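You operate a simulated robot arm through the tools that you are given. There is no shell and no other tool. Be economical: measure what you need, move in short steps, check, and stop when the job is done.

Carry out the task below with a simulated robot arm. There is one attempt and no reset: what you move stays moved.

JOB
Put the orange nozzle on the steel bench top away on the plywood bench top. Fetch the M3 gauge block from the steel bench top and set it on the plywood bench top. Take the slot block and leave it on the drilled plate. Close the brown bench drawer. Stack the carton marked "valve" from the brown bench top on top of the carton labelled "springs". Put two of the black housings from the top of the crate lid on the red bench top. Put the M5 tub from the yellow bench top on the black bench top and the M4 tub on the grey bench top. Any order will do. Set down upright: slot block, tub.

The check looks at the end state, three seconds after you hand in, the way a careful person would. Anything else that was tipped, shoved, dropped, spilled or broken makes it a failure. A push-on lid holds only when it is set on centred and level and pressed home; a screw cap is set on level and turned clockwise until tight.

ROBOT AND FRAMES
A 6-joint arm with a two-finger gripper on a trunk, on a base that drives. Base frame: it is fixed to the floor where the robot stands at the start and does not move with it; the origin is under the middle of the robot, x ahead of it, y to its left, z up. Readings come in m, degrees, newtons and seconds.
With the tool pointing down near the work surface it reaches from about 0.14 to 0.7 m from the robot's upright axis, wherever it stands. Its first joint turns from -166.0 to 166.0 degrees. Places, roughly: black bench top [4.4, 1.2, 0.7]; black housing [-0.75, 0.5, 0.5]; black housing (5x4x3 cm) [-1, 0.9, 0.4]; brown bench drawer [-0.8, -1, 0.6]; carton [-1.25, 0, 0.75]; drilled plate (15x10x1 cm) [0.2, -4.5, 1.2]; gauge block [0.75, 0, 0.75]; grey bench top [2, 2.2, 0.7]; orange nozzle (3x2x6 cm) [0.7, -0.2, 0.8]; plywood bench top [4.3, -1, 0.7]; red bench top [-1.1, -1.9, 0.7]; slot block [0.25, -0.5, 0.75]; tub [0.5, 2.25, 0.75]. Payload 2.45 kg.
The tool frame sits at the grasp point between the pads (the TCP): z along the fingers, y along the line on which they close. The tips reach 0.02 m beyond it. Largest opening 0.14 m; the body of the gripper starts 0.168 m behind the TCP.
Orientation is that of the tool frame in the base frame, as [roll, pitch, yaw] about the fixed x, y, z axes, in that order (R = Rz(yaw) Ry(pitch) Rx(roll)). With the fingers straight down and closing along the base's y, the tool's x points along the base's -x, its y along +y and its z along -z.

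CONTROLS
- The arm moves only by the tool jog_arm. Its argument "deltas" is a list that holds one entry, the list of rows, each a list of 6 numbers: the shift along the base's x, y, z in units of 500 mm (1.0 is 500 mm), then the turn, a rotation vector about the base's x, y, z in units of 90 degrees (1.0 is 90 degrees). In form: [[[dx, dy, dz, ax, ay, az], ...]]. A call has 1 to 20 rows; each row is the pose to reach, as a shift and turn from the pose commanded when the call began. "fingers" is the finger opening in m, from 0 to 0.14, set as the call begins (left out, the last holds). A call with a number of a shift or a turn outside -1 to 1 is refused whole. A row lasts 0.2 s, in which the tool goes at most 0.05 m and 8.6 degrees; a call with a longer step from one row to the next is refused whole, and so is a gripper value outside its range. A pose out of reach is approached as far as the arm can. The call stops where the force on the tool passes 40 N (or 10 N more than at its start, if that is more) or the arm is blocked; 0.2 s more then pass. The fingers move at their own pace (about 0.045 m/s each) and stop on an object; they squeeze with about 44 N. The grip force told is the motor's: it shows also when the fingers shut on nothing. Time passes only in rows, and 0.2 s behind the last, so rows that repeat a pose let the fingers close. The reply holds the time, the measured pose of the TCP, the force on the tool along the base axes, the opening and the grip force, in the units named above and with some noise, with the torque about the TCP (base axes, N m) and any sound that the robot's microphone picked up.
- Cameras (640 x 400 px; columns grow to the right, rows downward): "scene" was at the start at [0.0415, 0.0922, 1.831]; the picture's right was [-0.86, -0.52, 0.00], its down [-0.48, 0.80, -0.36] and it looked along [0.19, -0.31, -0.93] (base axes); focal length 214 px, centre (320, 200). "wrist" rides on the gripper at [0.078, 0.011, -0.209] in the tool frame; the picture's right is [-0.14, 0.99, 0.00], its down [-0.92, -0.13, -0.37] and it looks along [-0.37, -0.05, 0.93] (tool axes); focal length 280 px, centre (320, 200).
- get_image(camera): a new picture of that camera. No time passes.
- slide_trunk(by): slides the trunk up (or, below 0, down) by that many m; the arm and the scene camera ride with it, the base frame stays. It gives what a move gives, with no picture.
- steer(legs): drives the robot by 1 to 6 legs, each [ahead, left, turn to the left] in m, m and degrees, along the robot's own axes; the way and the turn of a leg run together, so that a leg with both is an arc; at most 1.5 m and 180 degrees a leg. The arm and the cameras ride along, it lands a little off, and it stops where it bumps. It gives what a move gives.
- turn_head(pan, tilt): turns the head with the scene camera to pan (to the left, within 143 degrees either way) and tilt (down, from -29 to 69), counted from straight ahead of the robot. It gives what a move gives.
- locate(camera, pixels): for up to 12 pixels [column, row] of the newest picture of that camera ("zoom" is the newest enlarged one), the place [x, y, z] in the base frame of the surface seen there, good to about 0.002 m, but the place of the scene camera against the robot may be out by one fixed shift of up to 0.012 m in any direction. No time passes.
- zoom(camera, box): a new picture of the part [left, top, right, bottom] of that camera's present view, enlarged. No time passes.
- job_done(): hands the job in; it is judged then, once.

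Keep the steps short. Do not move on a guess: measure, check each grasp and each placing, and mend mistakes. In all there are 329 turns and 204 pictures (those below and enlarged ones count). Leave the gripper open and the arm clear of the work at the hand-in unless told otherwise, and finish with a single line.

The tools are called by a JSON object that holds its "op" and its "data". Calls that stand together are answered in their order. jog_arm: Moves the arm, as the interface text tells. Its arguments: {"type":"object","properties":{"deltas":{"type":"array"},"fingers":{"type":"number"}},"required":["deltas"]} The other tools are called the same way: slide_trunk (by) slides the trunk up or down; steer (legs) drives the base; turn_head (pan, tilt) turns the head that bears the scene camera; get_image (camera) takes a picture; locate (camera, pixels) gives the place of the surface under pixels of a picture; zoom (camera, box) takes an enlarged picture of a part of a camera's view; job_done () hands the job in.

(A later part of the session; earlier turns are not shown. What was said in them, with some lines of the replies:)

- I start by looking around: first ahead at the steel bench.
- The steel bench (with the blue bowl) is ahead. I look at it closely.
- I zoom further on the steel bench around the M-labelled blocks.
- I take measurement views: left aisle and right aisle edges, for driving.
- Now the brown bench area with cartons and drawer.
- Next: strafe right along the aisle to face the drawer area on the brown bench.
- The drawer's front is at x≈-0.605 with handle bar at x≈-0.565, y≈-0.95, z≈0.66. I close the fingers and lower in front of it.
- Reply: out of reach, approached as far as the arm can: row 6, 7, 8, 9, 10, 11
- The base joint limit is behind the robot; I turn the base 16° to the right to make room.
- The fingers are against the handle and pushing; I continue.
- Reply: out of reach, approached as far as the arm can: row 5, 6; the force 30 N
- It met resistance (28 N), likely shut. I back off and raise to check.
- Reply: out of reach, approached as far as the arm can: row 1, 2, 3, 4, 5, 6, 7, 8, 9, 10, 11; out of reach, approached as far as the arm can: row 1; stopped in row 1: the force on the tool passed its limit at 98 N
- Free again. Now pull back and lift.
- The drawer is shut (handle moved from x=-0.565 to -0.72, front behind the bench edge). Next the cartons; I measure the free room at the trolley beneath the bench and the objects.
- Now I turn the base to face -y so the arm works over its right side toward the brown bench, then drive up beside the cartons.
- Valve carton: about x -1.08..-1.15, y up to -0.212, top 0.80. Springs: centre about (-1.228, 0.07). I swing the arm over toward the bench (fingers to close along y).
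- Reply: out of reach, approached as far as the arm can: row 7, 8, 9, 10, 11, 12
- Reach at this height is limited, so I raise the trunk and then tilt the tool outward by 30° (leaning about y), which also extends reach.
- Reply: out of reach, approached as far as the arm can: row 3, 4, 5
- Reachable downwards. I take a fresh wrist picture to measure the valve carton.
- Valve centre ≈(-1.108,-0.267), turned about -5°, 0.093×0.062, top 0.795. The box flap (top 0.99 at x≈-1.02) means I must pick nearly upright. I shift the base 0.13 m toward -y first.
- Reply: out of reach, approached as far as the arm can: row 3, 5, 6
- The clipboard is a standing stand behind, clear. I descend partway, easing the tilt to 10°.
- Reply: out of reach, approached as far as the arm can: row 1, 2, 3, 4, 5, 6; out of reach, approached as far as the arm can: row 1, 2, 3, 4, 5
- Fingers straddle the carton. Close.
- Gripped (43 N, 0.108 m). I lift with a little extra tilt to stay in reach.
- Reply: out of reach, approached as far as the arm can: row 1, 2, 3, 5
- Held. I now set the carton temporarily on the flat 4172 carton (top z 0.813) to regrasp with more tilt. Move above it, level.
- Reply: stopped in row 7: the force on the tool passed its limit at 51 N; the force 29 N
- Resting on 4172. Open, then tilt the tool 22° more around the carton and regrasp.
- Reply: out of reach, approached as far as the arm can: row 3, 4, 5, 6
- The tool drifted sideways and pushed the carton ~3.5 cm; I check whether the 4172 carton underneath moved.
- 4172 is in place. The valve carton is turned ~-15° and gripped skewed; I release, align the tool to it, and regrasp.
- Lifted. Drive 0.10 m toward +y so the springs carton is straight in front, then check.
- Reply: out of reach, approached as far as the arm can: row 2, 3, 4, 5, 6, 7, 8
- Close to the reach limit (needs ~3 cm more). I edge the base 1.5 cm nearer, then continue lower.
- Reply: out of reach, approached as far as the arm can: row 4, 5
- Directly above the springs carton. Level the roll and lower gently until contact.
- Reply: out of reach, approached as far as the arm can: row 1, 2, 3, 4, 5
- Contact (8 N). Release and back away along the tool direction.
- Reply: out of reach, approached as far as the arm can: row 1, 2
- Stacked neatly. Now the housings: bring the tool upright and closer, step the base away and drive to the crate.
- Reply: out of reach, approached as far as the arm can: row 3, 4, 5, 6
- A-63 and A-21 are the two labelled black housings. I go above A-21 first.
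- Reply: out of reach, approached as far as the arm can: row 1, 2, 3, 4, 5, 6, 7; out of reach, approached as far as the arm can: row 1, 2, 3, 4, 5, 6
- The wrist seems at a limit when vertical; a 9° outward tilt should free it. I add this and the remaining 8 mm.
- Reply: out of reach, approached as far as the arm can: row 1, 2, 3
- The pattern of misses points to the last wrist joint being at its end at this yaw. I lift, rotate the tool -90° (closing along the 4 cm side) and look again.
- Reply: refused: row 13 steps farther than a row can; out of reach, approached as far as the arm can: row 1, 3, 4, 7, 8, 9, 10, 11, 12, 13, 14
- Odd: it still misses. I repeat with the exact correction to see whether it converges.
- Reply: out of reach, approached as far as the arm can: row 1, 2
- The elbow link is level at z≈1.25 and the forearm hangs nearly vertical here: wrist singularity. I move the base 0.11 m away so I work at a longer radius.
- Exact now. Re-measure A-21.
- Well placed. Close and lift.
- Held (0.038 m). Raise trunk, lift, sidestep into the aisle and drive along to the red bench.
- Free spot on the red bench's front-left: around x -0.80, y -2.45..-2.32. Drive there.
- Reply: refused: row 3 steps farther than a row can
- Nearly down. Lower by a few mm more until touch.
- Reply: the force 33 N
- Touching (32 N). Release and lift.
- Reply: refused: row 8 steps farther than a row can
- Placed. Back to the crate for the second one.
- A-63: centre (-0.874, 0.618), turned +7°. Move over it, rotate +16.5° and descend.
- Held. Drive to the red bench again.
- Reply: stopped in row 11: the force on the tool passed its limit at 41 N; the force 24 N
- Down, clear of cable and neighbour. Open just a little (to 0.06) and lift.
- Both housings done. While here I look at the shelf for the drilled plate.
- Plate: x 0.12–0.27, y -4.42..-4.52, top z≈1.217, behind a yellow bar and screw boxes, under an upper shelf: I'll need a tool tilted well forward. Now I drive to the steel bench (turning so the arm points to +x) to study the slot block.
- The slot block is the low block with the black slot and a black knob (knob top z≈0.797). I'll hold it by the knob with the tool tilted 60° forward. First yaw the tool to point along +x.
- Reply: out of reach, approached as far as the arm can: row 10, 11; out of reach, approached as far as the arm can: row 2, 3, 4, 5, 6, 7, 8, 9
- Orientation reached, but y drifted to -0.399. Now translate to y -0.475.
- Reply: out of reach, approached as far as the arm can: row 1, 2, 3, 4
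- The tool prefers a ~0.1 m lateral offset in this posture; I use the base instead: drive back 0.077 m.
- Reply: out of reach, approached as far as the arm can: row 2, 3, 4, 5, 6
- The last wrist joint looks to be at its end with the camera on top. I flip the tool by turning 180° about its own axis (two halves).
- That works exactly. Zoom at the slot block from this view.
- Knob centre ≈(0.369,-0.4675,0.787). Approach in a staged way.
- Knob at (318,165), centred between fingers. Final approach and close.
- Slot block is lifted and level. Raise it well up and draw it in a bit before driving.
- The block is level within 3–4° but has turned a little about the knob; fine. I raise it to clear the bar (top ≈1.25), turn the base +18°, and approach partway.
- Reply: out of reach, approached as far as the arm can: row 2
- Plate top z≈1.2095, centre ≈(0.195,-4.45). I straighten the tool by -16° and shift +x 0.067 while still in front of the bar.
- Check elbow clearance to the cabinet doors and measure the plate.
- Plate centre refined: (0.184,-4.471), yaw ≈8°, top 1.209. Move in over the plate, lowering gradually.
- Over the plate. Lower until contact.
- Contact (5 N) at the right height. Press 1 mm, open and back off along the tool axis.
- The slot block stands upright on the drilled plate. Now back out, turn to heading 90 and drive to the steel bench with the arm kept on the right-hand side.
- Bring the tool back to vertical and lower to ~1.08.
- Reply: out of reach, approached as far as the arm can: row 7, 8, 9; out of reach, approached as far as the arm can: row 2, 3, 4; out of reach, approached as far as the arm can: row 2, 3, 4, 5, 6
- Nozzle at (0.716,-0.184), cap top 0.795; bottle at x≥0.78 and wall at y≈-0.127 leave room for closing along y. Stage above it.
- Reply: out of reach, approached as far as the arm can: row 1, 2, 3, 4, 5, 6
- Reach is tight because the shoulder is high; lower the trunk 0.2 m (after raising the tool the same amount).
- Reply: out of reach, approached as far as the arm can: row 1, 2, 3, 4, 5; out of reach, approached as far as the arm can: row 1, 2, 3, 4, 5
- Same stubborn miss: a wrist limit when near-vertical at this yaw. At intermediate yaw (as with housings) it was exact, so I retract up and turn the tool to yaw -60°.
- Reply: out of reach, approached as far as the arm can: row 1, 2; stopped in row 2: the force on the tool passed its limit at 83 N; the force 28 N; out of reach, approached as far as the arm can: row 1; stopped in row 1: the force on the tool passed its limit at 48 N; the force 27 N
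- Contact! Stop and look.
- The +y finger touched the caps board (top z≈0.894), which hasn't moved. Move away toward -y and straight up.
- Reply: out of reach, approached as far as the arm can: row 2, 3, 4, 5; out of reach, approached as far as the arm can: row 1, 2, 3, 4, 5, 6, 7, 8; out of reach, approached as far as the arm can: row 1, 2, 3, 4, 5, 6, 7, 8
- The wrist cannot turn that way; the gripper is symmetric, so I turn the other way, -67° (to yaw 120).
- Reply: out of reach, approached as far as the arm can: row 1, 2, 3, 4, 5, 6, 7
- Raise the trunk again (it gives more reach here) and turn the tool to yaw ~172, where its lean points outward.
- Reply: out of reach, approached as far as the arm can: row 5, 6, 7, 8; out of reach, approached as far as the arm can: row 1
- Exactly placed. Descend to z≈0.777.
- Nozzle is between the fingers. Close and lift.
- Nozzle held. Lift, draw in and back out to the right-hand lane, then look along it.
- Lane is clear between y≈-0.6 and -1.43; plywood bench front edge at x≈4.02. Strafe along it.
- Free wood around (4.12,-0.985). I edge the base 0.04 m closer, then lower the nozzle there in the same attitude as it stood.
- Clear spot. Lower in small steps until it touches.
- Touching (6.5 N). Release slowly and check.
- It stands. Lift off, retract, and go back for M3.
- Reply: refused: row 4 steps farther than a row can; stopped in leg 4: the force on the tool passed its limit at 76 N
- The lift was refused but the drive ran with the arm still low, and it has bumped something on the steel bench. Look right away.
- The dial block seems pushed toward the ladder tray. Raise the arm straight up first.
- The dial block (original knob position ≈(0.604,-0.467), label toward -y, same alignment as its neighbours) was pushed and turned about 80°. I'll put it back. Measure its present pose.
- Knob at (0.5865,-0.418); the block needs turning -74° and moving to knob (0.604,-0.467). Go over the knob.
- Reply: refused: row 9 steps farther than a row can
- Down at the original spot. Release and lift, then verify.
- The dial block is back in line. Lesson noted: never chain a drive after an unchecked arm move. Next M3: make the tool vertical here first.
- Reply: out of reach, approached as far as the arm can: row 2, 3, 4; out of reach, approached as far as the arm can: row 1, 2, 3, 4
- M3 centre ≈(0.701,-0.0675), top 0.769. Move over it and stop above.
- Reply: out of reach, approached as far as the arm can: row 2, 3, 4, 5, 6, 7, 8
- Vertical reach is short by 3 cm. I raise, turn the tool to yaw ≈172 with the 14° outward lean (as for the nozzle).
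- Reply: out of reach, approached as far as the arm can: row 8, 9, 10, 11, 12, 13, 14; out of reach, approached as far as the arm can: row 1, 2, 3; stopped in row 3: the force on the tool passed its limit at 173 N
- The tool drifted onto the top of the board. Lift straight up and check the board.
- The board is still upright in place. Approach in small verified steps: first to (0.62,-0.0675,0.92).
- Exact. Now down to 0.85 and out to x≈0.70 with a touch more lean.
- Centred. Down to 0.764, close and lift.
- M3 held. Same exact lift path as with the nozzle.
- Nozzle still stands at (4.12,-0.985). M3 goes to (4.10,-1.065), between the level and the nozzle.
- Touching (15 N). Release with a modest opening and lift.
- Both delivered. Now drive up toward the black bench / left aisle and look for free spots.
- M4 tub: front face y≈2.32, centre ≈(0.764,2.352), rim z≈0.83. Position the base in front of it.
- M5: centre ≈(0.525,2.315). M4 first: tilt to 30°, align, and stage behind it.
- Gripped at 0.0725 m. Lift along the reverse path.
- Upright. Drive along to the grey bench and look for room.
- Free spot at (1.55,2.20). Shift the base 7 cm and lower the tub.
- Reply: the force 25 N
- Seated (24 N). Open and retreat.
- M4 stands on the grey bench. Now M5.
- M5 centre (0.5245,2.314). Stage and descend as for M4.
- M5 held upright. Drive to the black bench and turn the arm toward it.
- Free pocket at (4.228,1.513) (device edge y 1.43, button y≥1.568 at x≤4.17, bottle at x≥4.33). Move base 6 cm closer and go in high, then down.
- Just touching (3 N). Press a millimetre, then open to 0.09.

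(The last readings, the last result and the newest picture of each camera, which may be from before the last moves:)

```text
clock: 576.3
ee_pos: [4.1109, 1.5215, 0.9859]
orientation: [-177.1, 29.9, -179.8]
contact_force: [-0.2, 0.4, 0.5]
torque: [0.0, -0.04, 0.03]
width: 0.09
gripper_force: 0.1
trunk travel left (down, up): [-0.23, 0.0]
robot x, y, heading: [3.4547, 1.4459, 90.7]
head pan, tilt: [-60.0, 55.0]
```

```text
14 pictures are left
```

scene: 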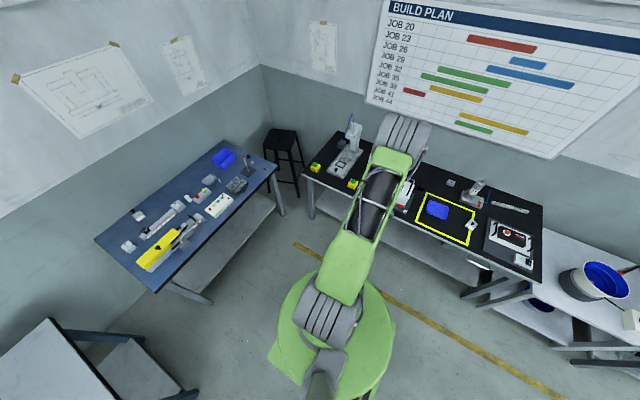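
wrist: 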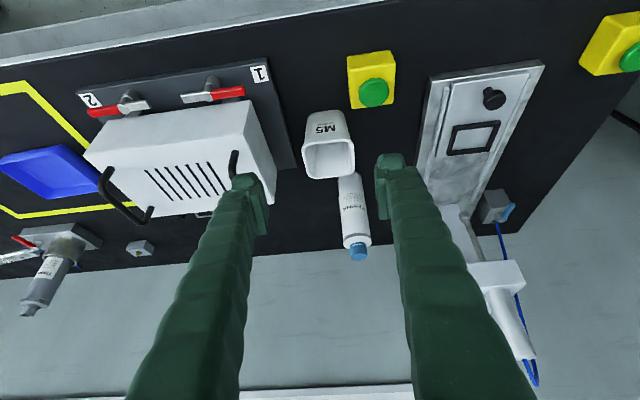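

M5 stands upright on the black bench. I back the base away so the arm is clear, then hand in.

{"op": "steer", "data": {"legs": [[-0.1, 0.35, 0]]}}

{"op": "jog_arm", "data": {"deltas": [[[0, 0, 0, 0, 0, 0], [0, 0, 0, 0, 0, 0]]], "fingers": 0.14}}

{"op": "turn_head", "data": {"pan": -130, "tilt": 30}}

{"op": "get_image", "data": {"camera": "scene"}}

```text
clock: 580.0
ee_pos: [3.76, 1.4143, 0.9855]
orientation: [-177.1, 30.0, 180.0]
contact_force: [0.0, -0.2, -0.7]
torque: [0.0, -0.01, -0.01]
width: 0.0902
gripper_force: 0.0
trunk travel left (down, up): [-0.23, 0.0]
robot x, y, heading: [3.1107, 1.3414, 90.6]
head pan, tilt: [-60.0, 55.0]
```

```text
clock: 580.6
ee_pos: [3.7606, 1.4153, 0.9852]
orientation: [-177.0, 30.0, 179.9]
contact_force: [0.7, -1.0, 0.0]
torque: [0.03, 0.04, -0.03]
width: 0.1401
gripper_force: 0.0
trunk travel left (down, up): [-0.23, 0.0]
robot x, y, heading: [3.1076, 1.3417, 90.4]
head pan, tilt: [-60.0, 55.0]
```

```text
clock: 582.0
ee_pos: [3.7617, 1.4152, 0.985]
orientation: [-177.1, 30.0, 179.8]
contact_force: [-0.6, 0.0, -0.7]
torque: [0.01, -0.02, 0.0]
width: 0.14
gripper_force: 0.1
trunk travel left (down, up): [-0.23, 0.0]
robot x, y, heading: [3.1052, 1.3404, 90.4]
head pan, tilt: [-130.0, 30.0]
```

```text
13 pictures are left
```

scene: 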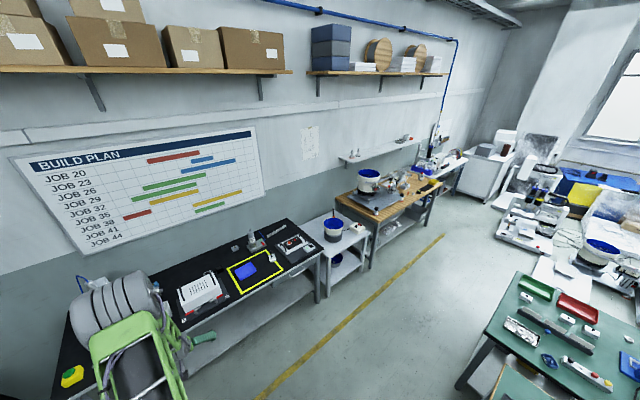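

The arm is clear and the gripper is open; every item in the job has been placed, so I hand in.

{"op": "job_done", "data": {}}

```text
The job is handed in.
```

Every item in the job was placed as asked and is handed in; on the way I knocked the dial block on the steel bench and put it back as near its original spot as I could measure, and briefly pressed on the top of the caps board, which stayed upright.
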